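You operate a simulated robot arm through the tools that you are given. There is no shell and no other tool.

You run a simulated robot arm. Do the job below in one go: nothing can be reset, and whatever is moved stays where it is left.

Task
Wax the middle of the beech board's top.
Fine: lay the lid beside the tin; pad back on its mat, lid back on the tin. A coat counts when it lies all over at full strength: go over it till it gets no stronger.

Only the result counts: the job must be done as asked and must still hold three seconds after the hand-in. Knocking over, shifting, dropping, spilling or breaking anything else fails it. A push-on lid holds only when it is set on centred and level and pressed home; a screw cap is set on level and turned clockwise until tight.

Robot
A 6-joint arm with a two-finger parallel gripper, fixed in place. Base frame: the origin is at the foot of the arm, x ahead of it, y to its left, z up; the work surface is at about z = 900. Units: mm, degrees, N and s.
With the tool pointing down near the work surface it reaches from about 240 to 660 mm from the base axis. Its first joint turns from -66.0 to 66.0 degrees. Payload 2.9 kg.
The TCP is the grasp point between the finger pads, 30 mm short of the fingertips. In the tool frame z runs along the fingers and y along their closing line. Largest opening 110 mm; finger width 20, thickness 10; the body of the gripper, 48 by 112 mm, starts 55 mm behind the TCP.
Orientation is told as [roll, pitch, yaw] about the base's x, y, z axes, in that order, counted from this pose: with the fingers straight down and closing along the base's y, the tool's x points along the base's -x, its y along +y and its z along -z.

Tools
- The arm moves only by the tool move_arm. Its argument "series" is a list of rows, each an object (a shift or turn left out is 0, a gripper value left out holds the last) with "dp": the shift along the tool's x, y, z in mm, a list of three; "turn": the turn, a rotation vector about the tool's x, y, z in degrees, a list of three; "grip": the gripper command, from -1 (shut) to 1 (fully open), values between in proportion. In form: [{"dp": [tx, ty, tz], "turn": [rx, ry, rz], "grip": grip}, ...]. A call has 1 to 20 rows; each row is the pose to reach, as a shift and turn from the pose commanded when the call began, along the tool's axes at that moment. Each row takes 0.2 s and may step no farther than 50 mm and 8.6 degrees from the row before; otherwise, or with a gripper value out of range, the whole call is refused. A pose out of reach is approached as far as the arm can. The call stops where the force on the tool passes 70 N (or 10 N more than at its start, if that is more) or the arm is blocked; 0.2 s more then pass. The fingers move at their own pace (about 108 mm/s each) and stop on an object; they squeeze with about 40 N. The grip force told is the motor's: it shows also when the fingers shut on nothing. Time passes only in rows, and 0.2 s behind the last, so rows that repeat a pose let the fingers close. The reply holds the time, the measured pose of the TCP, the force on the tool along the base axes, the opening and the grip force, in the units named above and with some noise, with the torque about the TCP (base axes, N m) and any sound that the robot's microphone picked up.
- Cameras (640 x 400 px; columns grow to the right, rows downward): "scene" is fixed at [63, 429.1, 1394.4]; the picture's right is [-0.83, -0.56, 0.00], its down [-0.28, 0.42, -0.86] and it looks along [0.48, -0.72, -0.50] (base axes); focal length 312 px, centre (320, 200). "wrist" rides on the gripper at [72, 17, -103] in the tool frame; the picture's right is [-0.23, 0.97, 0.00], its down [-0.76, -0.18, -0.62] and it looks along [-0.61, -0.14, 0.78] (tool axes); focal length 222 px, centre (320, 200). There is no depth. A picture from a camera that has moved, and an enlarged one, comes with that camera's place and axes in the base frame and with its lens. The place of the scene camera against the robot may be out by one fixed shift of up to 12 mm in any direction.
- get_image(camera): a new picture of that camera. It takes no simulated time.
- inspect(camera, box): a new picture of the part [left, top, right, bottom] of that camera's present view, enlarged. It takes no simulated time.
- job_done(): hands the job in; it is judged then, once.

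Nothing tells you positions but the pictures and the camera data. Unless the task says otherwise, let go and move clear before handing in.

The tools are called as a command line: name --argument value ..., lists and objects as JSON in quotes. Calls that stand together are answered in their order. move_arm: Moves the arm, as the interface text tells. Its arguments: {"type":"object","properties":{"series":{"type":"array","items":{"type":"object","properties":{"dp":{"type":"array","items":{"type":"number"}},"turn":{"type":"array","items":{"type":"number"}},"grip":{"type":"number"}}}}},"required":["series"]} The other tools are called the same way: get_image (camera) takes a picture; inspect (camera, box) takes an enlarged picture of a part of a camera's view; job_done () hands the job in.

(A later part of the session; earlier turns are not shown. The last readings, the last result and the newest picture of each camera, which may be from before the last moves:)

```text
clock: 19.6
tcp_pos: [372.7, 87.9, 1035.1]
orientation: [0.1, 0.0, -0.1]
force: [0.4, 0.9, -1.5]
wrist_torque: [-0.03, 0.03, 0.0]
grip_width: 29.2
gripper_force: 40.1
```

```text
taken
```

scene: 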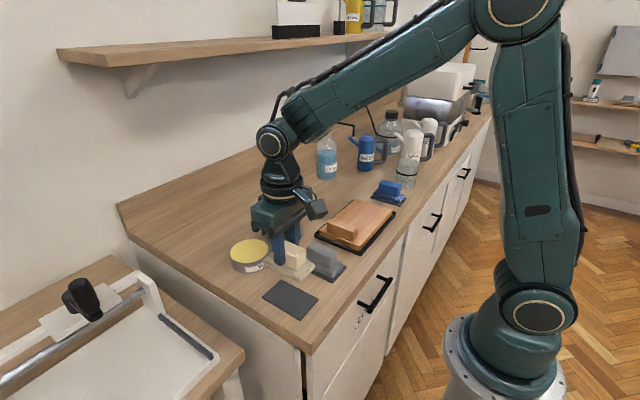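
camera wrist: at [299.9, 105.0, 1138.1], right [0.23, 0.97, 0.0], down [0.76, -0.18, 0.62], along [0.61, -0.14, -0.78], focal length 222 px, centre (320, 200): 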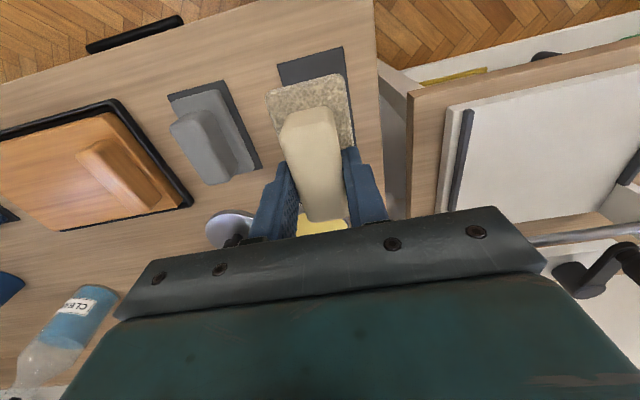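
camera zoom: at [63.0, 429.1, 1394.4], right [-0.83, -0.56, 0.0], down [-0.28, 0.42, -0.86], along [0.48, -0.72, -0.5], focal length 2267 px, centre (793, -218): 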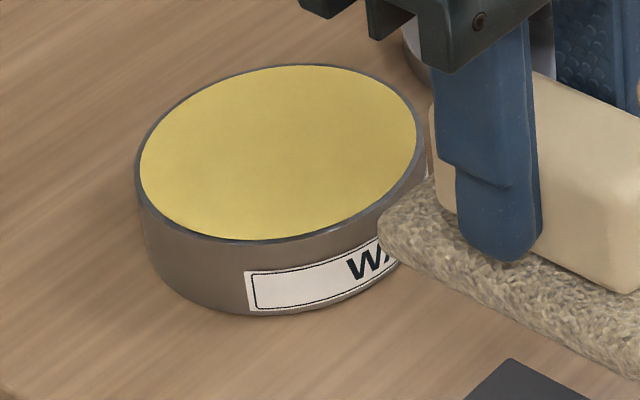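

The wax lies flush with the rim, so a flat pad will touch it. I carry the pad over the tin's centre (about 517, 51) and stop a little above it.

move_arm --series '[{"dp": [-20, -5, -5]}, {"dp": [-50, -13, -5]}, {"dp": [-80, -21, -5]}, {"dp": [-110, -28, -5]}, {"dp": [-135, -35, -5]}, {"dp": [-144.5, -37, 0]}, {"dp": [-144.5, -37, 15]}, {"dp": [-144.5, -37, 30]}, {"dp": [-144.5, -37, 38]}, {"dp": [-144.5, -37, 38]}]'

inspect --camera "scene" --box '[205, 200, 305, 290]'

get_image --camera "wrist"

```text
clock: 21.8
tcp_pos: [517.3, 52.1, 997.3]
orientation: [0.0, 0.0, 0.0]
force: [-0.2, -0.1, -1.0]
wrist_torque: [0.0, -0.01, 0.01]
grip_width: 29.1
gripper_force: 39.9
```

```text
4.44 times, centred on (255, 245) of scene
camera zoom: at [63.0, 429.1, 1394.4], right [-0.83, -0.56, 0.0], down [-0.28, 0.42, -0.86], along [0.48, -0.72, -0.5], focal length 1386 px, centre (609, 0)
```

zoom: 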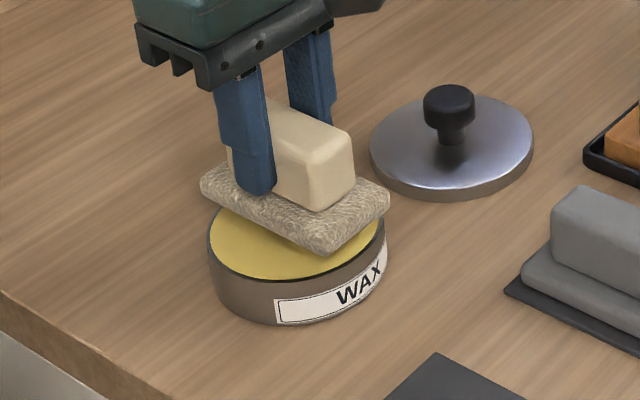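

```text
taken
camera wrist: at [445.4, 68.6, 1099.7], right [0.23, 0.97, 0.0], down [0.76, -0.18, 0.62], along [0.61, -0.14, -0.78], focal length 222 px, centre (320, 200)
```

wrist: 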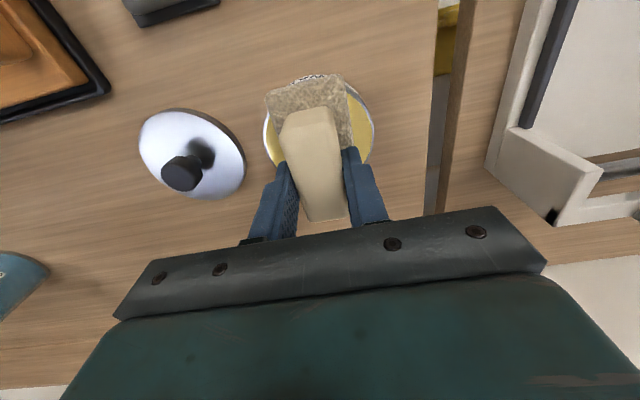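

The pad hangs squarely over the wax. I lower it in small steps, watching the force.

move_arm --series '[{"dp": [0, 0, 3]}, {"dp": [0, 0, 6]}, {"dp": [0, 0, 9]}, {"dp": [0, 0, 10]}, {"dp": [0, 0, 10]}]'

```text
clock: 23.0
tcp_pos: [518.1, 51.0, 985.7]
orientation: [0.0, 0.0, 0.0]
force: [-0.7, 0.4, -0.2]
wrist_torque: [-0.01, 0.01, -0.04]
grip_width: 29.2
gripper_force: 40.2
```

move_arm --series '[{"dp": [0, 0, 1]}, {"dp": [0, 0, 2]}, {"dp": [0, 0, 3]}, {"dp": [0, 0, 3]}]'

inspect --camera "scene" --box '[205, 200, 305, 290]'

```text
clock: 24.0
tcp_pos: [518.0, 51.3, 984.0]
orientation: [0.2, 0.0, 0.1]
force: [-0.5, 0.8, -1.3]
wrist_torque: [0.0, 0.02, 0.01]
grip_width: 29.2
gripper_force: 39.6
```

```text
4.44 times, centred on (255, 245) of scene
camera zoom: at [63.0, 429.1, 1394.4], right [-0.83, -0.56, 0.0], down [-0.28, 0.42, -0.86], along [0.48, -0.72, -0.5], focal length 1386 px, centre (609, 0)
```

zoom: 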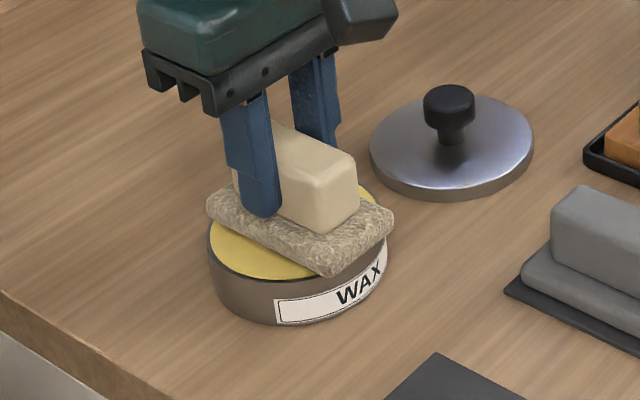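

move_arm --series '[{"dp": [0, 0, 1]}, {"dp": [0, 0, 2]}, {"dp": [0, 0, 2]}]'

```text
clock: 24.8
tcp_pos: [517.6, 51.2, 981.9]
orientation: [0.1, 0.0, 0.1]
force: [-0.5, -0.1, -1.4]
wrist_torque: [0.02, 0.02, 0.02]
grip_width: 29.1
gripper_force: 39.5
```

move_arm --series '[{"dp": [0, 0, 1]}, {"dp": [0, 0, 2]}, {"dp": [0, 0, 2]}]'

```text
clock: 25.6
tcp_pos: [517.3, 51.1, 981.7]
orientation: [0.1, 0.0, 0.1]
force: [-1.4, -2.3, 8.2]
wrist_torque: [-0.21, 0.37, 0.04]
grip_width: 29.4
gripper_force: 39.9
```

Contact with the wax at about 8 N. I press very slightly more and hold a moment, then lift to look at the wax.

move_arm --series '[{"dp": [0, 0, 0.7]}, {"dp": [0, 0, 0.7]}, {"dp": [0, 0, 0.7]}, {"dp": [0, 0, 0.7]}, {"dp": [0, 0, 0.7]}]'

inspect --camera "scene" --box '[205, 200, 305, 290]'

```text
clock: 26.8
tcp_pos: [518.2, 51.5, 980.0]
orientation: [0.1, -0.1, 0.0]
force: [-4.0, -5.9, 26.4]
wrist_torque: [-0.39, 0.3, -0.07]
grip_width: 29.1
gripper_force: 39.5
```

```text
4.44 times, centred on (255, 245) of scene
camera zoom: at [62.5, 428.9, 1394.5], right [-0.83, -0.56, 0.0], down [-0.28, 0.42, -0.86], along [0.48, -0.72, -0.5], focal length 1386 px, centre (609, 0)
```

zoom: 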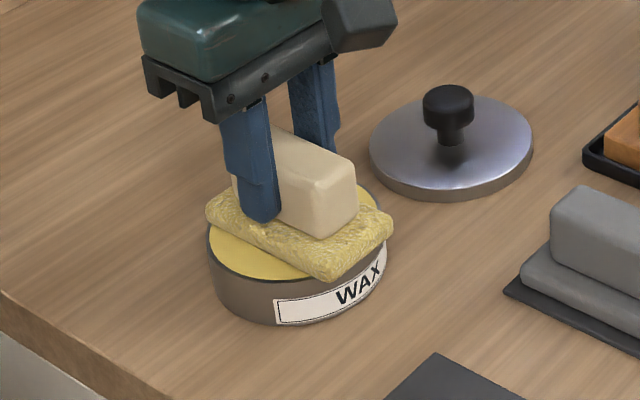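

The sole has turned yellow, so the pad is loaded with wax. I lift straight up and carry it toward the board, stopping beside it so the wrist camera can measure it.

move_arm --series '[{"dp": [0, 0, -3]}, {"dp": [0, 0, -15]}, {"dp": [0, 0, -40]}, {"dp": [0, 0, -75]}, {"dp": [20, -20, -85]}, {"dp": [45, -45, -85]}, {"dp": [70, -70, -85]}, {"dp": [95, -95, -85]}, {"dp": [118, -120, -85]}, {"dp": [132, -136, -85]}, {"dp": [136.5, -141, -85]}, {"dp": [136.5, -141, -85]}]'

get_image --camera "wrist"

inspect --camera "wrist" --box '[60, 20, 340, 220]'

get_image --camera "scene"

inspect --camera "scene" --box '[205, 210, 305, 290]'

```text
clock: 29.4
tcp_pos: [381.3, -89.8, 1063.5]
orientation: [0.1, 0.0, -0.1]
force: [-0.7, -0.5, 0.0]
wrist_torque: [-0.03, -0.01, 0.02]
grip_width: 29.0
gripper_force: 39.9
```

```text
taken
camera wrist: at [308.0, -72.4, 1166.4], right [0.23, 0.97, 0.0], down [0.76, -0.18, 0.62], along [0.61, -0.14, -0.78], focal length 222 px, centre (320, 200)
```

wrist: 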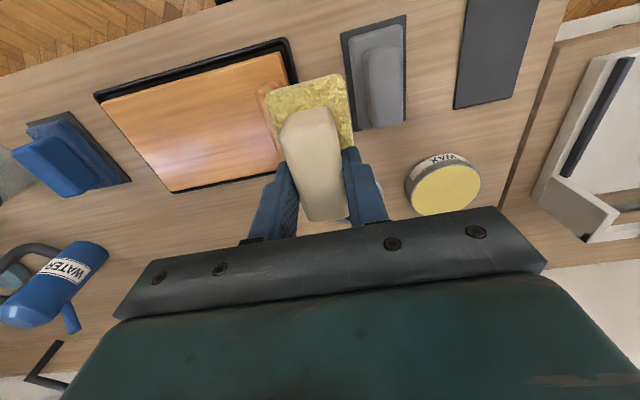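

```text
2.00 times, centred on (200, 120) of wrist
camera zoom: at [308.0, -72.4, 1166.4], right [0.23, 0.97, 0.0], down [0.76, -0.18, 0.62], along [0.61, -0.14, -0.78], focal length 444 px, centre (560, 360)
```

zoom: 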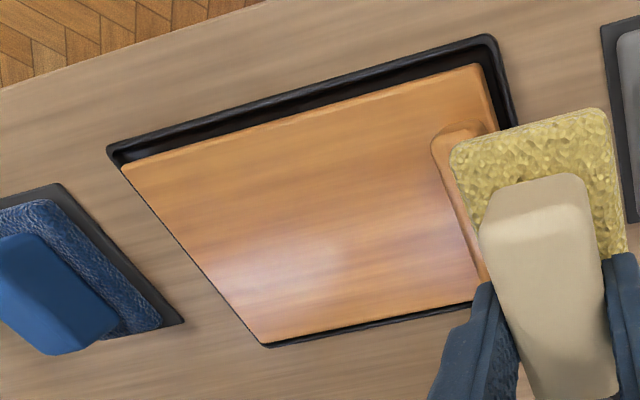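

```text
taken
```

scene: 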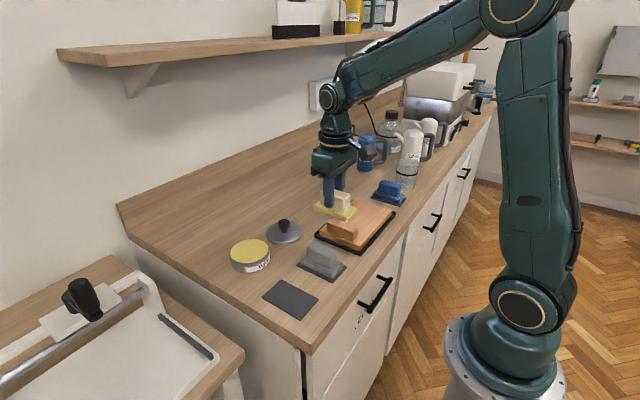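

```text
5.00 times, centred on (255, 250) of scene
camera zoom: at [63.0, 429.1, 1394.4], right [-0.83, -0.56, 0.0], down [-0.28, 0.42, -0.86], along [0.48, -0.72, -0.5], focal length 1559 px, centre (645, -50)
```

zoom: 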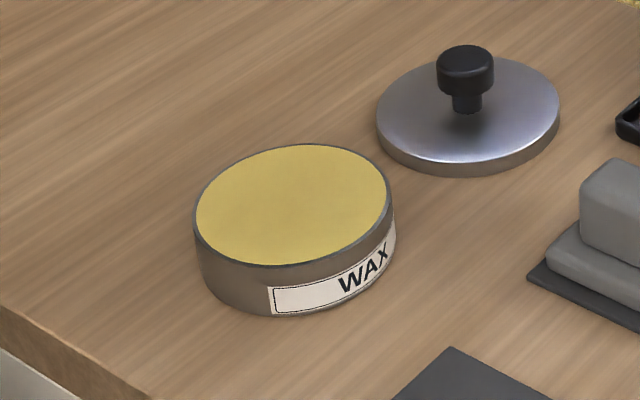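

The board top is at about z = 920, spanning x 320–440 and y -311 to -111, with its centre at (380, -211). The wooden block sits at the +y end, back to about y = -142, and I leave it untouched. I bring the pad over the board's centre and down to just above it.

move_arm --series '[{"dp": [0, -20, 0]}, {"dp": [0, -50, 0]}, {"dp": [0, -80, 0]}, {"dp": [0, -108, 0]}, {"dp": [0, -121, 0]}, {"dp": [0, -121, 20]}, {"dp": [0, -121, 45]}, {"dp": [0, -121, 65]}, {"dp": [0, -121, 80]}, {"dp": [0, -121, 80]}]'

inspect --camera "scene" --box '[300, 170, 420, 260]'

get_image --camera "wrist"

```text
clock: 31.6
tcp_pos: [380.0, -210.9, 982.3]
orientation: [0.1, 0.0, 0.0]
force: [-0.5, -0.1, -0.2]
wrist_torque: [-0.01, -0.04, -0.04]
grip_width: 29.2
gripper_force: 40.1
```

```text
4.44 times, centred on (360, 215) of scene
camera zoom: at [63.0, 429.1, 1394.4], right [-0.83, -0.56, 0.0], down [-0.28, 0.42, -0.86], along [0.48, -0.72, -0.5], focal length 1386 px, centre (142, 133)
```

zoom: 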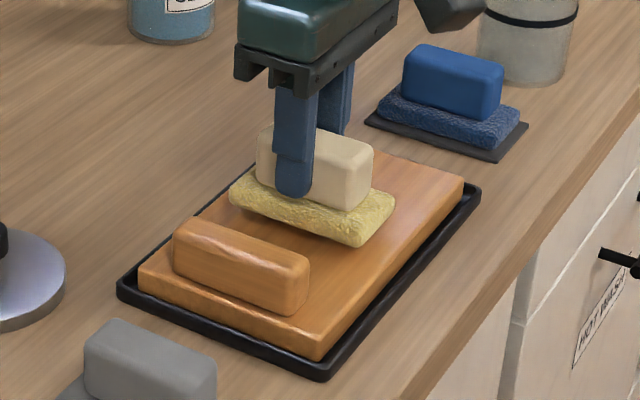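

```text
taken
camera wrist: at [307.5, -193.4, 1085.3], right [0.23, 0.97, 0.0], down [0.76, -0.18, 0.62], along [0.61, -0.14, -0.78], focal length 222 px, centre (320, 200)
```

wrist: 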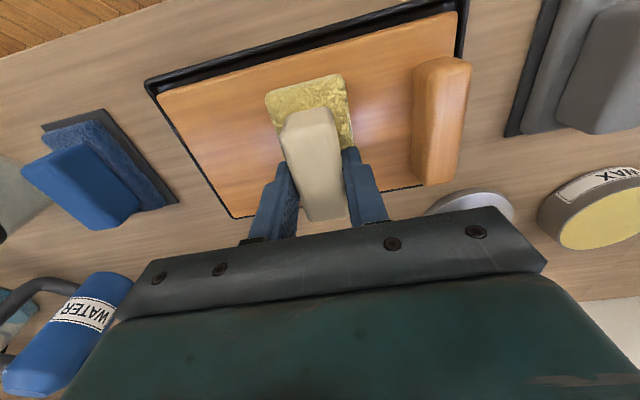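

The pad is over the middle with clear room to the block. I lower it in small steps until it touches.

move_arm --series '[{"dp": [0, 0, 3]}, {"dp": [0, 0, 6]}, {"dp": [0, 0, 8]}, {"dp": [0, 0, 8]}]'

move_arm --series '[{"dp": [0, 0, 1]}, {"dp": [0, 0, 2]}, {"dp": [0, 0, 2]}]'

```text
clock: 32.6
tcp_pos: [381.2, -211.3, 975.3]
orientation: [0.1, 0.0, 0.0]
force: [-0.1, 0.4, -1.6]
wrist_torque: [-0.01, 0.0, -0.01]
grip_width: 29.0
gripper_force: 40.1
```

```text
clock: 33.4
tcp_pos: [379.9, -211.2, 973.4]
orientation: [0.1, 0.0, -0.1]
force: [-0.5, 0.1, -0.2]
wrist_torque: [-0.01, 0.01, -0.01]
grip_width: 29.4
gripper_force: 39.8
```

move_arm --series '[{"dp": [0, 0, 1]}, {"dp": [0, 0, 1.5]}, {"dp": [0, 0, 1.5]}]'

```text
clock: 34.2
tcp_pos: [380.4, -210.4, 971.6]
orientation: [0.0, -0.1, 0.1]
force: [-2.0, 1.9, 12.5]
wrist_torque: [0.06, 0.07, -0.01]
grip_width: 29.0
gripper_force: 40.2
```

Contact at about 12 N. I make the first stroke slowly along y, within the free area.

move_arm --series '[{"dp": [0, 5, 0]}, {"dp": [0, 10, 0]}, {"dp": [0, 15, 0]}, {"dp": [0, 20, 0]}, {"dp": [0, 25, 0]}, {"dp": [0, 30, 0]}, {"dp": [0, 35, 0]}]'

inspect --camera "scene" --box '[300, 170, 420, 260]'

get_image --camera "wrist"

```text
clock: 35.8
tcp_pos: [381.5, -176.7, 971.6]
orientation: [0.1, 0.0, 0.0]
force: [1.2, -5.3, 9.7]
wrist_torque: [-0.19, -0.16, -0.05]
grip_width: 29.0
gripper_force: 40.6
```

```text
4.44 times, centred on (360, 215) of scene
camera zoom: at [62.9, 429.0, 1394.4], right [-0.83, -0.56, 0.0], down [-0.28, 0.42, -0.86], along [0.48, -0.72, -0.5], focal length 1386 px, centre (142, 133)
```

zoom: 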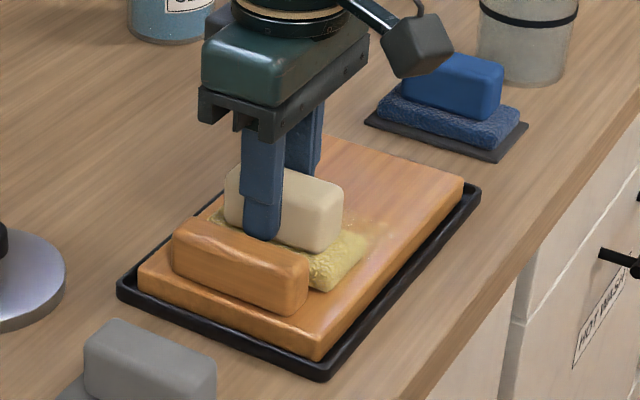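

```text
taken
camera wrist: at [308.4, -158.7, 1074.7], right [0.23, 0.97, 0.0], down [0.76, -0.18, 0.62], along [0.61, -0.14, -0.78], focal length 222 px, centre (320, 200)
```

wrist: 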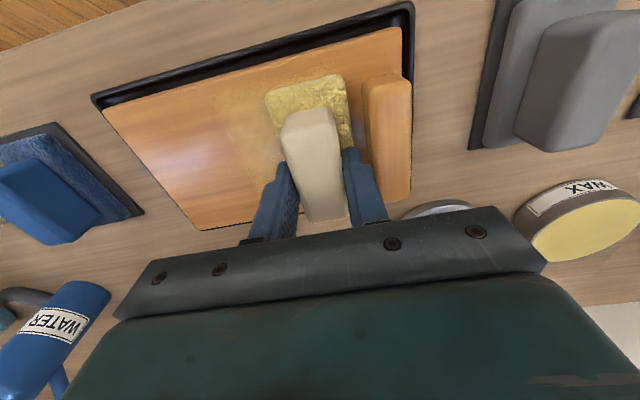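

Wax is going down, the board has not moved, and friction is low. I continue with full back-and-forth strokes over the middle.

move_arm --series '[{"dp": [0, -7, 0]}, {"dp": [0, -14, 0]}, {"dp": [0, -21, 0]}, {"dp": [0, -28, 0]}, {"dp": [0, -35, 0]}, {"dp": [0, -42, 0]}, {"dp": [0, -49, 0]}, {"dp": [0, -56, 0]}, {"dp": [0, -63, 0]}, {"dp": [0, -70, 0]}, {"dp": [0, -63, 0]}, {"dp": [0, -56, 0]}, {"dp": [0, -49, 0]}, {"dp": [0, -42, 0]}, {"dp": [0, -35, 0]}, {"dp": [0, -28, 0]}, {"dp": [0, -21, 0]}, {"dp": [0, -14, 0]}, {"dp": [0, -7, 0]}, {"dp": [0, 0, 0]}]'

inspect --camera "scene" --box '[300, 170, 420, 260]'

inspect --camera "wrist" --box '[80, 0, 420, 240]'

```text
clock: 40.0
tcp_pos: [381.7, -176.6, 972.5]
orientation: [0.2, 0.0, -0.1]
force: [-0.1, -6.7, 13.9]
wrist_torque: [-0.3, -0.4, -0.19]
grip_width: 29.5
gripper_force: 40.2
```

```text
4.44 times, centred on (360, 215) of scene
camera zoom: at [62.8, 429.0, 1394.4], right [-0.83, -0.56, 0.0], down [-0.28, 0.42, -0.86], along [0.48, -0.72, -0.5], focal length 1386 px, centre (142, 133)
```

zoom: 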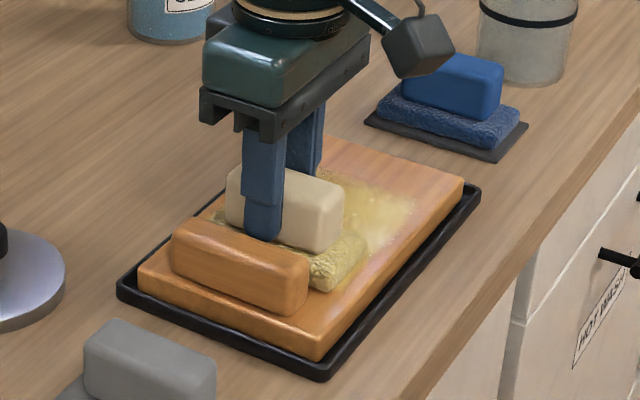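

```text
1.67 times, centred on (250, 120) of wrist
camera zoom: at [307.8, -159.0, 1074.5], right [0.23, 0.97, 0.0], down [0.76, -0.18, 0.62], along [0.61, -0.14, -0.78], focal length 370 px, centre (437, 333)
```

zoom: 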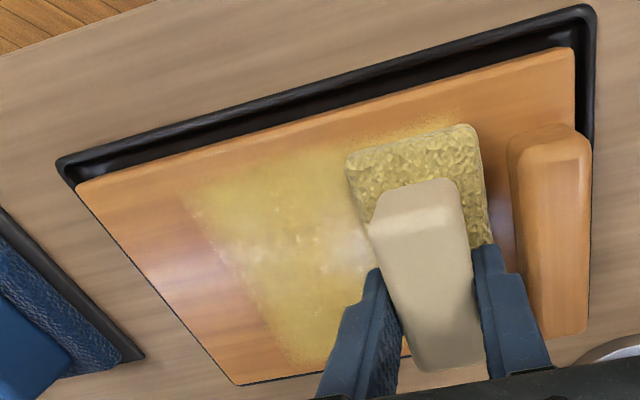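

A yellowish coat is building up over the middle, and the board is still in place. I keep going, shifting the lanes slightly in x so the edges of the middle get an even coat.

move_arm --series '[{"dp": [-8, 3, 0]}, {"dp": [-8, -5, 0]}, {"dp": [-8, -15, 0]}, {"dp": [-8, -25, 0]}, {"dp": [-8, -35, 0]}, {"dp": [-8, -45, 0]}, {"dp": [-8, -55, 0]}, {"dp": [-8, -65, 0]}, {"dp": [-8, -75, 0]}, {"dp": [0, -75, 0]}, {"dp": [8, -75, 0]}, {"dp": [8, -65, 0]}, {"dp": [8, -55, 0]}, {"dp": [8, -45, 0]}, {"dp": [8, -35, 0]}, {"dp": [8, -25, 0]}, {"dp": [8, -15, 0]}, {"dp": [8, -5, 0]}, {"dp": [8, 3, 0]}, {"dp": [0, 3, 0]}]'

inspect --camera "wrist" --box '[80, 0, 420, 240]'

inspect --camera "scene" --box '[300, 170, 420, 260]'

```text
clock: 44.2
tcp_pos: [381.4, -173.0, 973.1]
orientation: [0.2, 0.0, 0.0]
force: [-1.4, -0.3, -0.2]
wrist_torque: [-0.02, 0.0, 0.02]
grip_width: 29.1
gripper_force: 39.2
```

```text
1.67 times, centred on (250, 120) of wrist
camera zoom: at [308.1, -155.4, 1074.9], right [0.23, 0.97, 0.0], down [0.76, -0.18, 0.62], along [0.61, -0.14, -0.78], focal length 370 px, centre (437, 333)
```

zoom: 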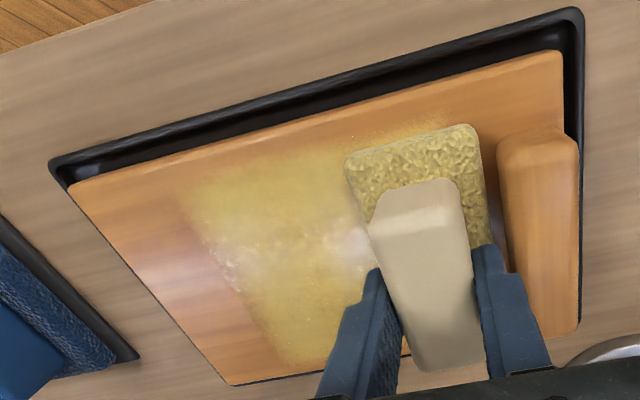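

```text
4.44 times, centred on (360, 215) of scene
camera zoom: at [63.0, 429.1, 1394.4], right [-0.83, -0.56, 0.0], down [-0.28, 0.42, -0.86], along [0.48, -0.72, -0.5], focal length 1386 px, centre (142, 133)
```

zoom: 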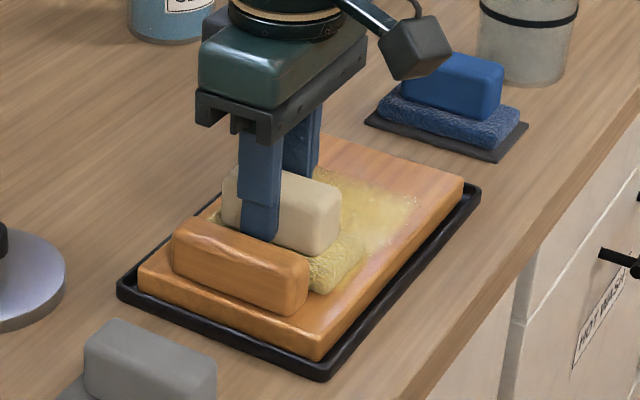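

The contact force has faded to zero at the end of that pass, so I press down slightly again and check the force before more strokes.

move_arm --series '[{"dp": [0, 0, 0.5]}, {"dp": [0, 0, 0.8]}, {"dp": [0, 0, 0.8]}]'

```text
clock: 45.0
tcp_pos: [380.4, -173.7, 971.6]
orientation: [0.1, -0.1, 0.1]
force: [-0.7, 2.0, 7.5]
wrist_torque: [0.04, 0.13, 0.0]
grip_width: 29.0
gripper_force: 40.0
```

move_arm --series '[{"dp": [0, -3, 0.4]}, {"dp": [-4, -12, 0.4]}, {"dp": [-4, -22, 0.4]}, {"dp": [-4, -32, 0.4]}, {"dp": [-4, -42, 0.4]}, {"dp": [-4, -52, 0.4]}, {"dp": [-4, -62, 0.4]}, {"dp": [-4, -72, 0.4]}, {"dp": [-4, -78, 0.4]}, {"dp": [4, -78, 0.4]}]'

move_arm --series '[{"dp": [0, 8, 0]}, {"dp": [0, 18, 0]}, {"dp": [0, 28, 0]}, {"dp": [0, 38, 0]}, {"dp": [0, 48, 0]}, {"dp": [0, 58, 0]}, {"dp": [0, 68, 0]}, {"dp": [0, 78, 0]}, {"dp": [0, 78, 0]}]'

inspect --camera "wrist" --box '[80, 0, 420, 240]'

inspect --camera "scene" --box '[300, 170, 420, 260]'

```text
clock: 47.2
tcp_pos: [376.8, -252.2, 972.2]
orientation: [-0.2, -0.3, -0.1]
force: [9.8, -3.1, 19.7]
wrist_torque: [-0.02, 0.14, 0.01]
grip_width: 29.2
gripper_force: 40.2
```

```text
clock: 49.2
tcp_pos: [376.3, -173.3, 971.5]
orientation: [0.0, -0.1, 0.0]
force: [1.2, -9.8, 23.8]
wrist_torque: [-0.27, 0.04, -0.04]
grip_width: 29.3
gripper_force: 40.4
```

```text
1.67 times, centred on (250, 120) of wrist
camera zoom: at [303.9, -155.1, 1073.8], right [0.23, 0.97, 0.0], down [0.76, -0.18, 0.62], along [0.61, -0.14, -0.78], focal length 370 px, centre (437, 333)
```

zoom: 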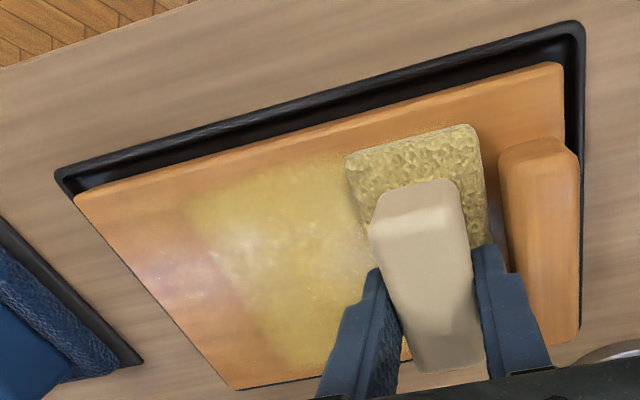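

```text
4.44 times, centred on (360, 215) of scene
camera zoom: at [62.7, 429.0, 1394.5], right [-0.83, -0.56, 0.0], down [-0.28, 0.42, -0.86], along [0.48, -0.72, -0.5], focal length 1386 px, centre (142, 133)
```

zoom: 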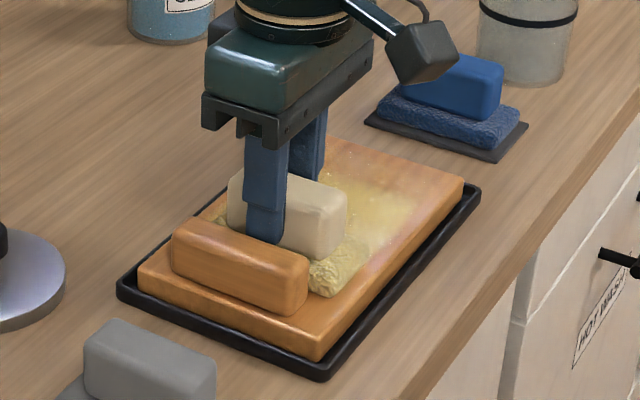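

The board stays put and the coat is spreading. I lift off and move aside to view the coat unobstructed.

move_arm --series '[{"dp": [0, 0, -3]}, {"dp": [0, 0, -15]}, {"dp": [0, 0, -40]}, {"dp": [0, 0, -70]}, {"dp": [-2, 25, -92]}, {"dp": [-4, 60, -92]}, {"dp": [-4, 95, -92]}, {"dp": [-4, 105, -92]}, {"dp": [-4, 105, -92]}]'

inspect --camera "wrist" --box '[40, 0, 320, 200]'

inspect --camera "scene" --box '[300, 170, 420, 260]'

get_image --camera "scene"

```text
clock: 51.2
tcp_pos: [380.1, -68.2, 1064.6]
orientation: [0.1, 0.0, 0.0]
force: [0.8, -0.4, -0.4]
wrist_torque: [0.04, -0.03, -0.01]
grip_width: 29.3
gripper_force: 39.6
```

```text
2.00 times, centred on (180, 100) of wrist
camera zoom: at [307.6, -51.0, 1165.8], right [0.23, 0.97, 0.0], down [0.76, -0.18, 0.62], along [0.61, -0.14, -0.78], focal length 444 px, centre (600, 400)
```

zoom: 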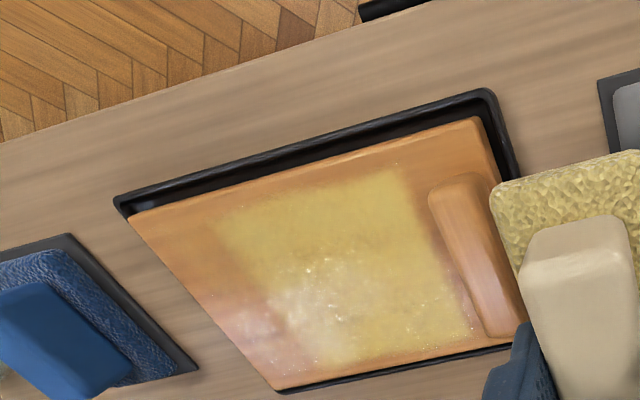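

```text
4.44 times, centred on (360, 215) of scene
camera zoom: at [63.0, 429.1, 1394.4], right [-0.83, -0.56, 0.0], down [-0.28, 0.42, -0.86], along [0.48, -0.72, -0.5], focal length 1386 px, centre (142, 133)
```

zoom: 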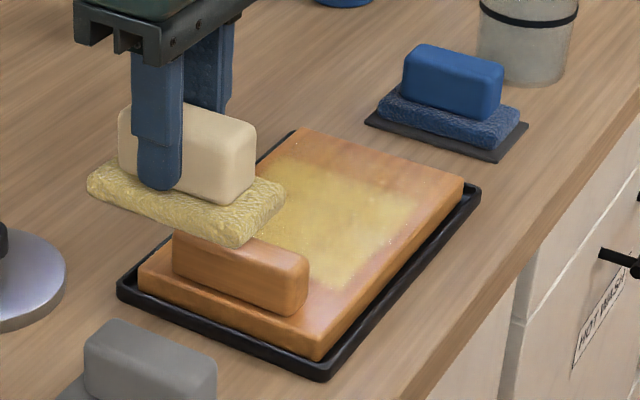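

```text
taken
```

scene: 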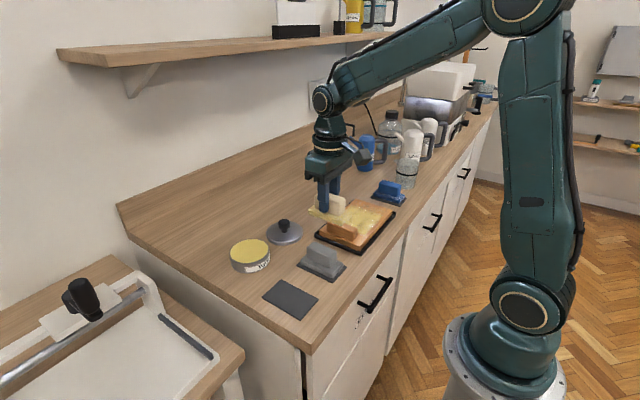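

The coat covers roughly x 331–432 and y -262 to -160, centred on the board. I look closely at its evenness.

inspect --camera "wrist" --box '[85, 60, 285, 200]'

inspect --camera "scene" --box '[340, 195, 400, 240]'

```text
2.86 times, centred on (185, 130) of wrist
camera zoom: at [307.6, -51.0, 1165.8], right [0.23, 0.97, 0.0], down [0.76, -0.18, 0.62], along [0.61, -0.14, -0.78], focal length 635 px, centre (706, 400)
```

zoom: 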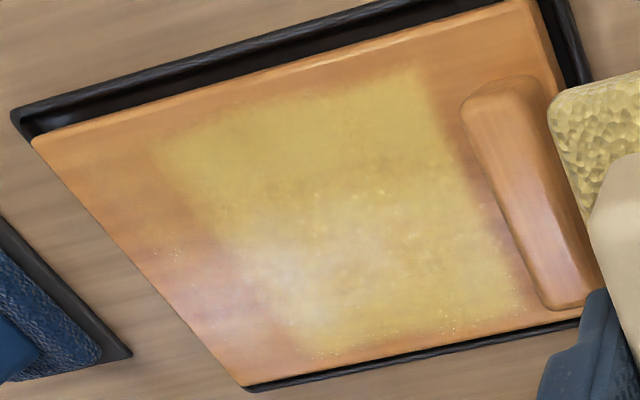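

```text
8.89 times, centred on (370, 218) of scene
camera zoom: at [63.0, 429.1, 1394.4], right [-0.83, -0.56, 0.0], down [-0.28, 0.42, -0.86], along [0.48, -0.72, -0.5], focal length 2771 px, centre (-124, 44)
```

zoom: 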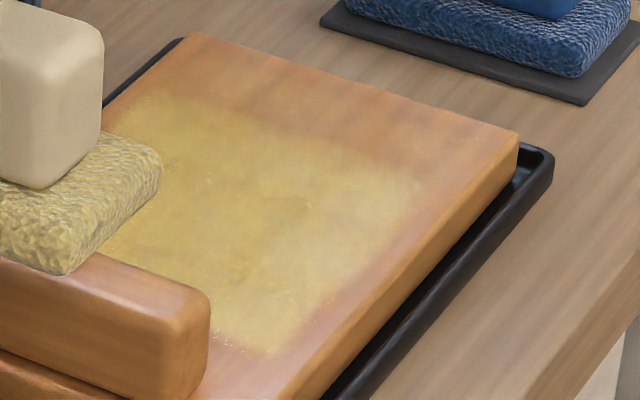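

The coat is strongest in the centre and thinner at its edges, so it needs more passes. I return to the middle of the board and press again.

move_arm --series '[{"dp": [0, -30, 0]}, {"dp": [0, -70, 0]}, {"dp": [0, -110, 0]}, {"dp": [0, -135, 0]}, {"dp": [0, -142.5, 5]}, {"dp": [0, -142.5, 35]}, {"dp": [0, -142.5, 65]}, {"dp": [0, -142.5, 83]}, {"dp": [0, -142.5, 89]}, {"dp": [0, -142.5, 89]}]'

move_arm --series '[{"dp": [0, 0, 1.2]}, {"dp": [0, 0, 2.4]}, {"dp": [0, 0, 2.4]}]'

```text
clock: 53.4
tcp_pos: [380.9, -210.4, 973.0]
orientation: [0.2, -0.1, 0.0]
force: [-0.3, 0.0, -0.1]
wrist_torque: [0.01, 0.01, 0.0]
grip_width: 29.1
gripper_force: 39.9
```

```text
clock: 54.2
tcp_pos: [380.4, -210.3, 971.8]
orientation: [-0.1, -0.1, 0.0]
force: [-1.8, -2.4, 6.3]
wrist_torque: [-0.1, 0.0, -0.02]
grip_width: 29.0
gripper_force: 40.3
```

move_arm --series '[{"dp": [0, 10, 0.4]}, {"dp": [0, 20, 0.4]}, {"dp": [0, 30, 0.4]}, {"dp": [-4, 41, 0.4]}, {"dp": [-8, 32, 0.4]}, {"dp": [-8, 22, 0.4]}, {"dp": [-8, 12, 0.4]}, {"dp": [-8, 0, 0.4]}, {"dp": [-8, -12, 0.4]}, {"dp": [-8, -24, 0.4]}, {"dp": [-8, -36, 0.4]}, {"dp": [-4, -46, 0.4]}, {"dp": [4, -46, 0.4]}, {"dp": [8, -36, 0.4]}, {"dp": [8, -24, 0.4]}, {"dp": [8, -12, 0.4]}, {"dp": [8, 0, 0.4]}, {"dp": [8, 12, 0.4]}, {"dp": [8, 24, 0.4]}, {"dp": [8, 36, 0.4]}]'

inspect --camera "wrist" --box '[80, 0, 420, 240]'

```text
clock: 58.4
tcp_pos: [373.7, -174.4, 972.1]
orientation: [0.1, 0.1, 0.0]
force: [-0.1, -6.4, 10.9]
wrist_torque: [-0.26, -0.19, -0.09]
grip_width: 29.1
gripper_force: 39.8
```

```text
1.67 times, centred on (250, 120) of wrist
camera zoom: at [300.9, -156.4, 1073.9], right [0.23, 0.97, 0.0], down [0.76, -0.18, 0.62], along [0.61, -0.14, -0.78], focal length 370 px, centre (437, 333)
```

zoom: 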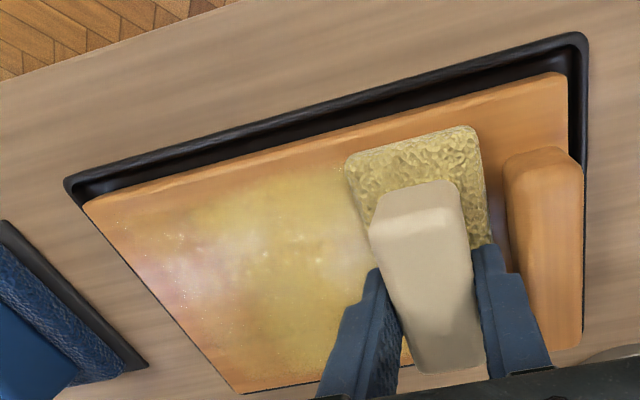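

That pass left the coat looking thinner toward the edges, so the pad is probably running dry. I lift off and look from the same viewpoint as before.

move_arm --series '[{"dp": [0, 0, -3]}, {"dp": [0, 0, -15]}, {"dp": [0, 0, -40]}, {"dp": [0, 0, -70]}, {"dp": [-3, 25, -92]}, {"dp": [-7, 60, -92]}, {"dp": [-7, 95, -92]}, {"dp": [-7, 106, -92]}, {"dp": [-7, 106, -92]}]'

inspect --camera "wrist" --box '[85, 60, 285, 200]'

inspect --camera "scene" --box '[340, 195, 400, 240]'

inspect --camera "wrist" --box '[260, 60, 360, 160]'

```text
clock: 60.4
tcp_pos: [380.4, -66.8, 1062.4]
orientation: [0.1, 0.0, 0.0]
force: [0.4, -0.5, -0.8]
wrist_torque: [-0.03, 0.01, 0.02]
grip_width: 29.5
gripper_force: 40.1
```

```text
2.86 times, centred on (185, 130) of wrist
camera zoom: at [307.7, -49.8, 1165.7], right [0.23, 0.97, 0.0], down [0.76, -0.18, 0.62], along [0.61, -0.14, -0.78], focal length 635 px, centre (706, 400)
```

zoom: 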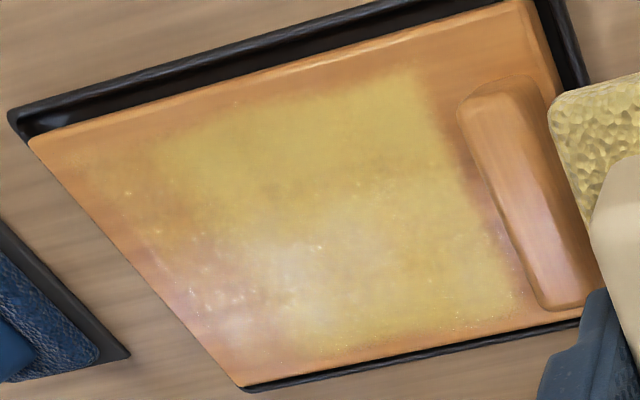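

```text
8.89 times, centred on (370, 218) of scene
camera zoom: at [63.0, 429.1, 1394.4], right [-0.83, -0.56, 0.0], down [-0.28, 0.42, -0.86], along [0.48, -0.72, -0.5], focal length 2771 px, centre (-124, 44)
```

zoom: 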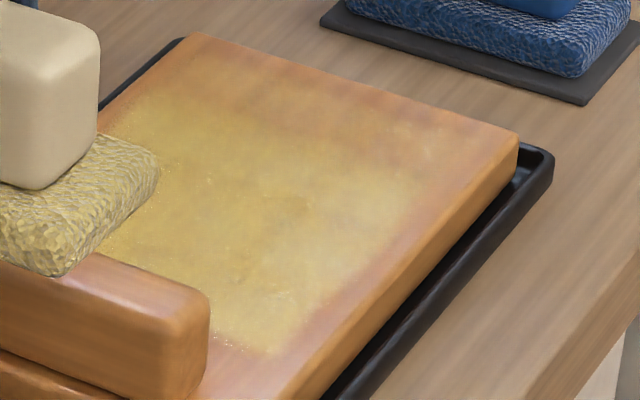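

```text
4.00 times, centred on (310, 110) of wrist
camera zoom: at [307.7, -49.8, 1165.7], right [0.23, 0.97, 0.0], down [0.76, -0.18, 0.62], along [0.61, -0.14, -0.78], focal length 888 px, centre (360, 560)
```

zoom: 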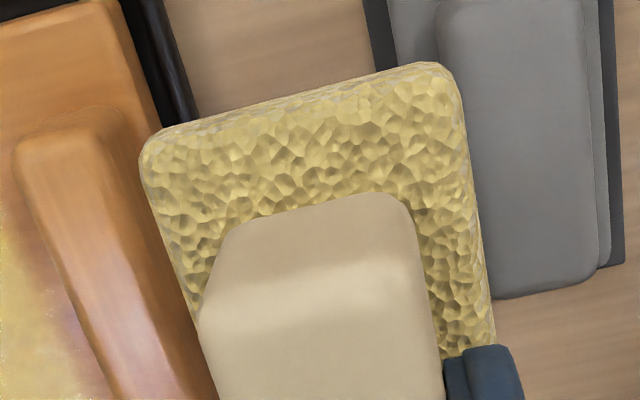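

The coat has widened, but its edges are thin and the sole is paler. I go back to the tin for a fresh load.

move_arm --series '[{"dp": [-20, 18, 0]}, {"dp": [-50, 44, 0]}, {"dp": [-80, 70, 0]}, {"dp": [-110, 96, 0]}, {"dp": [-130, 113, 0]}, {"dp": [-137.5, 119.5, 5]}, {"dp": [-137.5, 119.5, 35]}, {"dp": [-137.5, 119.5, 60]}, {"dp": [-137.5, 119.5, 75]}, {"dp": [-137.5, 119.5, 80]}, {"dp": [-137.5, 119.5, 80]}]'

inspect --camera "scene" --box '[205, 200, 305, 290]'

```text
clock: 62.8
tcp_pos: [518.8, 51.8, 982.9]
orientation: [0.0, 0.0, 0.0]
force: [-0.2, 0.4, -0.2]
wrist_torque: [0.0, -0.04, 0.01]
grip_width: 28.9
gripper_force: 40.2
```

```text
4.44 times, centred on (255, 245) of scene
camera zoom: at [63.0, 429.1, 1394.4], right [-0.83, -0.56, 0.0], down [-0.28, 0.42, -0.86], along [0.48, -0.72, -0.5], focal length 1386 px, centre (609, 0)
```

zoom: 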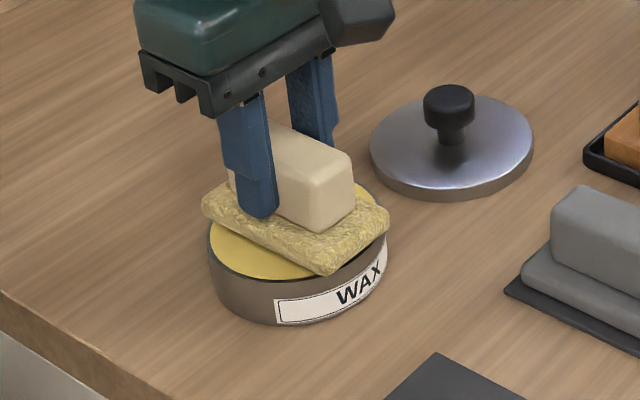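

move_arm --series '[{"dp": [0, 0, 1]}, {"dp": [0, 0, 2]}, {"dp": [0, 0, 3]}, {"dp": [0, 0, 3]}]'

```text
clock: 63.8
tcp_pos: [517.8, 51.5, 979.9]
orientation: [0.1, 0.1, 0.0]
force: [-1.2, -0.6, 0.4]
wrist_torque: [0.01, -0.01, 0.0]
grip_width: 29.4
gripper_force: 39.7
```

move_arm --series '[{"dp": [0, 0, 0.7]}, {"dp": [0, 0, 1.3]}, {"dp": [0, 0, 1.3]}]'

```text
clock: 64.6
tcp_pos: [517.3, 51.0, 980.1]
orientation: [0.1, -0.1, 0.0]
force: [-4.6, -0.5, 10.1]
wrist_torque: [-0.14, 0.18, -0.01]
grip_width: 29.1
gripper_force: 39.6
```

move_arm --series '[{"dp": [0, 0, 0.4]}, {"dp": [0, 0, 0.4]}, {"dp": [0, 0, 0.4]}, {"dp": [0, 0, 0.4]}, {"dp": [0, 0, 0.4]}]'

inspect --camera "scene" --box '[205, 200, 305, 290]'

```text
clock: 65.8
tcp_pos: [517.2, 51.6, 979.4]
orientation: [0.2, -0.2, 0.0]
force: [-4.8, 0.8, 20.9]
wrist_torque: [-0.04, 0.26, 0.01]
grip_width: 29.4
gripper_force: 39.5
```

```text
4.44 times, centred on (255, 245) of scene
camera zoom: at [62.5, 429.1, 1394.4], right [-0.83, -0.56, 0.0], down [-0.28, 0.42, -0.86], along [0.48, -0.72, -0.5], focal length 1386 px, centre (609, 0)
```

zoom: 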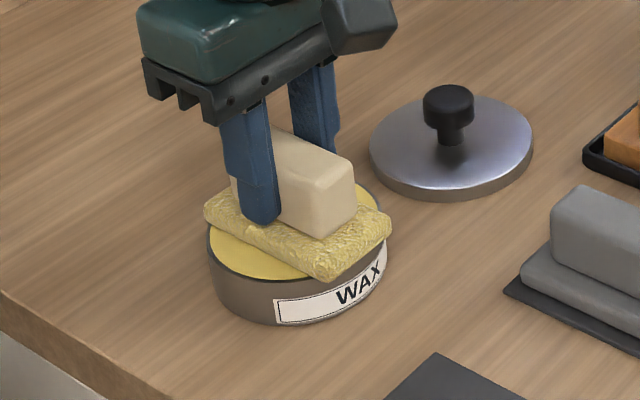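

Reloaded. I lift and carry the pad back over the board's centre.

move_arm --series '[{"dp": [0, 0, -3]}, {"dp": [0, 0, -15]}, {"dp": [0, 0, -40]}, {"dp": [0, 0, -75]}, {"dp": [15, -30, -85]}, {"dp": [35, -65, -85]}, {"dp": [55, -105, -85]}, {"dp": [75, -145, -85]}, {"dp": [95, -185, -85]}, {"dp": [115, -222, -85]}, {"dp": [130, -250, -85]}, {"dp": [136.5, -262, -85]}, {"dp": [136.5, -262, -60]}, {"dp": [136.5, -262, -30]}, {"dp": [136.5, -262, -8]}, {"dp": [136.5, -262, 2]}, {"dp": [136.5, -262, 5]}, {"dp": [136.5, -262, 5]}]'

move_arm --series '[{"dp": [0, 0, 1]}, {"dp": [0, 0, 2.2]}, {"dp": [0, 0, 2.2]}]'

```text
clock: 69.6
tcp_pos: [380.5, -210.2, 972.1]
orientation: [0.1, 0.0, -0.1]
force: [-1.0, -0.3, 0.2]
wrist_torque: [0.01, 0.01, 0.01]
grip_width: 28.7
gripper_force: 40.4
```

```text
clock: 70.4
tcp_pos: [380.9, -211.6, 970.6]
orientation: [0.1, -0.1, -0.1]
force: [-0.5, 0.8, 4.9]
wrist_torque: [-0.06, -0.12, 0.0]
grip_width: 29.3
gripper_force: 40.0
```

move_arm --series '[{"dp": [0, 10, 0.5]}, {"dp": [0, 20, 0.5]}, {"dp": [0, 30, 0.5]}, {"dp": [-4, 41, 0.5]}, {"dp": [-8, 32, 0.5]}, {"dp": [-8, 22, 0.5]}, {"dp": [-8, 12, 0.5]}, {"dp": [-8, 0, 0.5]}, {"dp": [-8, -12, 0.5]}, {"dp": [-8, -24, 0.5]}, {"dp": [-8, -36, 0.5]}, {"dp": [-4, -46, 0.5]}, {"dp": [4, -46, 0.5]}, {"dp": [8, -36, 0.5]}, {"dp": [8, -24, 0.5]}, {"dp": [8, -12, 0.5]}, {"dp": [8, 0, 0.5]}, {"dp": [8, 12, 0.5]}, {"dp": [8, 24, 0.5]}, {"dp": [8, 36, 0.5]}]'

inspect --camera "wrist" --box '[80, 0, 420, 240]'

inspect --camera "scene" --box '[300, 170, 420, 260]'

```text
clock: 74.6
tcp_pos: [372.1, -175.0, 969.9]
orientation: [0.2, 0.0, 0.0]
force: [1.1, -6.1, 11.5]
wrist_torque: [-0.25, -0.36, -0.18]
grip_width: 29.6
gripper_force: 39.9
```

```text
1.67 times, centred on (250, 120) of wrist
camera zoom: at [299.3, -157.5, 1073.6], right [0.23, 0.97, 0.0], down [0.76, -0.18, 0.62], along [0.61, -0.14, -0.78], focal length 370 px, centre (437, 333)
```

zoom: 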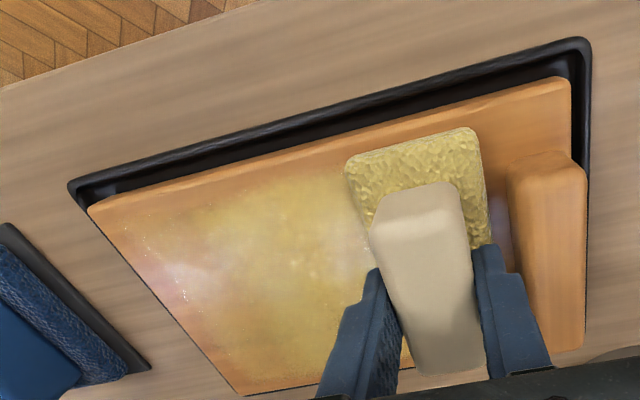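

```text
4.44 times, centred on (360, 215) of scene
camera zoom: at [62.9, 429.0, 1394.4], right [-0.83, -0.56, 0.0], down [-0.28, 0.42, -0.86], along [0.48, -0.72, -0.5], focal length 1386 px, centre (142, 133)
```

zoom: 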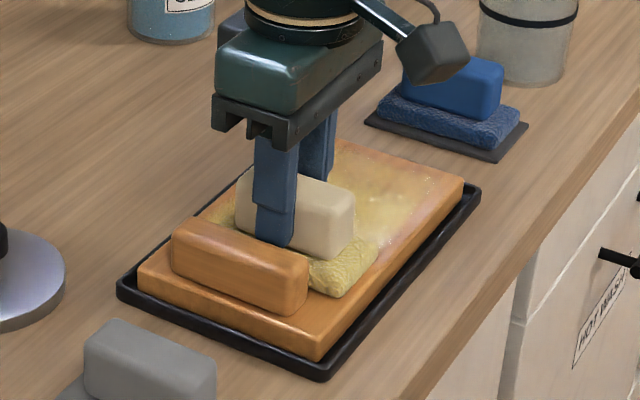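

The board hasn't moved and the fresh wax is going on. I make another full loop of strokes at the same pressure.

move_arm --series '[{"dp": [-8, 5, 0.1]}, {"dp": [-8, -6, 0.1]}, {"dp": [-8, -17, 0.1]}, {"dp": [-8, -28, 0.1]}, {"dp": [-8, -39, 0.1]}, {"dp": [-8, -50, 0.1]}, {"dp": [-8, -61, 0.1]}, {"dp": [-8, -72, 0.1]}, {"dp": [-8, -80, 0.1]}, {"dp": [-16, -80, 0.1]}, {"dp": [-16, -69, 0.1]}, {"dp": [-16, -58, 0.1]}, {"dp": [-16, -47, 0.1]}, {"dp": [-16, -36, 0.1]}, {"dp": [-16, -25, 0.1]}, {"dp": [-16, -14, 0.1]}, {"dp": [-16, -3, 0.1]}, {"dp": [-16, 5, 0.1]}, {"dp": [-8, 5, 0.1]}, {"dp": [0, 5, 0.1]}]'

move_arm --series '[{"dp": [0, -8, 0]}, {"dp": [0, -19, 0]}, {"dp": [0, -30, 0]}, {"dp": [0, -41, 0]}, {"dp": [0, -52, 0]}, {"dp": [0, -63, 0]}, {"dp": [0, -74, 0]}, {"dp": [0, -85, 0]}, {"dp": [-8, -85, 0]}, {"dp": [-8, -74, 0]}, {"dp": [-8, -63, 0]}, {"dp": [-8, -52, 0]}, {"dp": [-8, -41, 0]}, {"dp": [-8, -30, 0]}, {"dp": [-8, -19, 0]}, {"dp": [-8, -8, 0]}, {"dp": [-8, 0, 0]}]'

move_arm --series '[{"dp": [0, 0, -3]}, {"dp": [0, 0, -15]}, {"dp": [0, 0, -40]}, {"dp": [0, 0, -70]}, {"dp": [0, 25, -92]}, {"dp": [0, 60, -92]}, {"dp": [0, 95, -92]}, {"dp": [0, 102, -92]}, {"dp": [0, 102, -92]}]'

inspect --camera "wrist" --box '[85, 60, 285, 200]'

inspect --camera "scene" --box '[340, 195, 400, 240]'

```text
clock: 78.8
tcp_pos: [373.9, -169.2, 971.3]
orientation: [0.1, -0.1, 0.1]
force: [7.6, 2.5, 17.3]
wrist_torque: [0.07, -0.05, -0.04]
grip_width: 29.1
gripper_force: 39.5
```

```text
clock: 82.4
tcp_pos: [381.8, -169.2, 970.7]
orientation: [0.1, -0.2, 0.1]
force: [-0.1, -4.9, 7.8]
wrist_torque: [-0.16, 0.26, 0.1]
grip_width: 29.3
gripper_force: 39.9
```

```text
clock: 84.4
tcp_pos: [378.4, -68.3, 1063.7]
orientation: [0.1, -0.1, 0.0]
force: [0.1, 1.1, 0.1]
wrist_torque: [0.0, -0.01, -0.04]
grip_width: 29.5
gripper_force: 40.7
```

```text
2.86 times, centred on (185, 130) of wrist
camera zoom: at [307.2, -50.9, 1165.1], right [0.23, 0.97, 0.0], down [0.76, -0.18, 0.62], along [0.61, -0.14, -0.78], focal length 635 px, centre (706, 400)
```

zoom: 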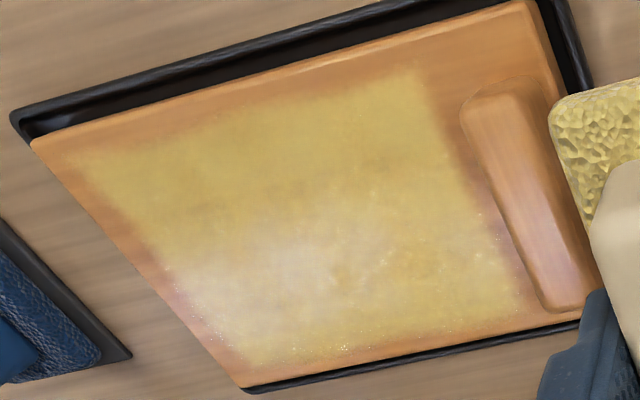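

```text
8.89 times, centred on (370, 218) of scene
camera zoom: at [63.0, 429.1, 1394.4], right [-0.83, -0.56, 0.0], down [-0.28, 0.42, -0.86], along [0.48, -0.72, -0.5], focal length 2771 px, centre (-124, 44)
```

zoom: 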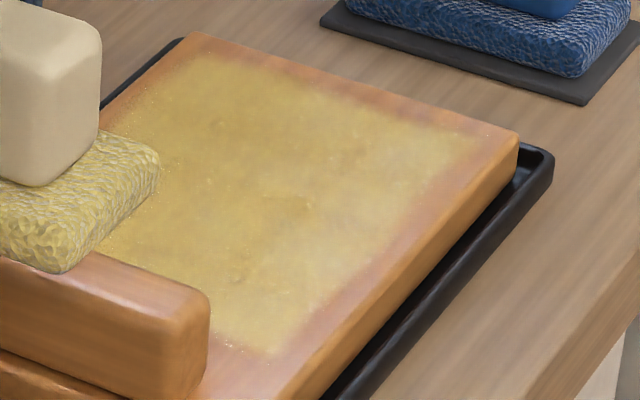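

The coat is now much more even, over about x 330–432 and y -298 to -157. I go over it again to make sure it reaches full strength everywhere, starting with the remaining load.

move_arm --series '[{"dp": [0, -30, 0]}, {"dp": [0, -70, 0]}, {"dp": [0, -110, 0]}, {"dp": [0, -135, 0]}, {"dp": [0, -143, 5]}, {"dp": [0, -143, 35]}, {"dp": [0, -143, 65]}, {"dp": [0, -143, 83]}, {"dp": [0, -143, 89]}, {"dp": [0, -143, 91]}, {"dp": [0, -143, 91]}]'

move_arm --series '[{"dp": [0, 0, 0.8]}, {"dp": [0, 0, 1.2]}, {"dp": [0, 0, 1.2]}]'

```text
clock: 86.8
tcp_pos: [380.8, -211.7, 970.3]
orientation: [0.1, 0.0, 0.1]
force: [0.2, -0.7, -1.3]
wrist_torque: [0.02, 0.01, -0.04]
grip_width: 29.4
gripper_force: 40.1
```

```text
clock: 87.6
tcp_pos: [380.9, -209.8, 970.9]
orientation: [0.1, -0.1, 0.0]
force: [-0.2, -0.2, 3.3]
wrist_torque: [-0.06, 0.09, -0.01]
grip_width: 29.2
gripper_force: 40.1
```

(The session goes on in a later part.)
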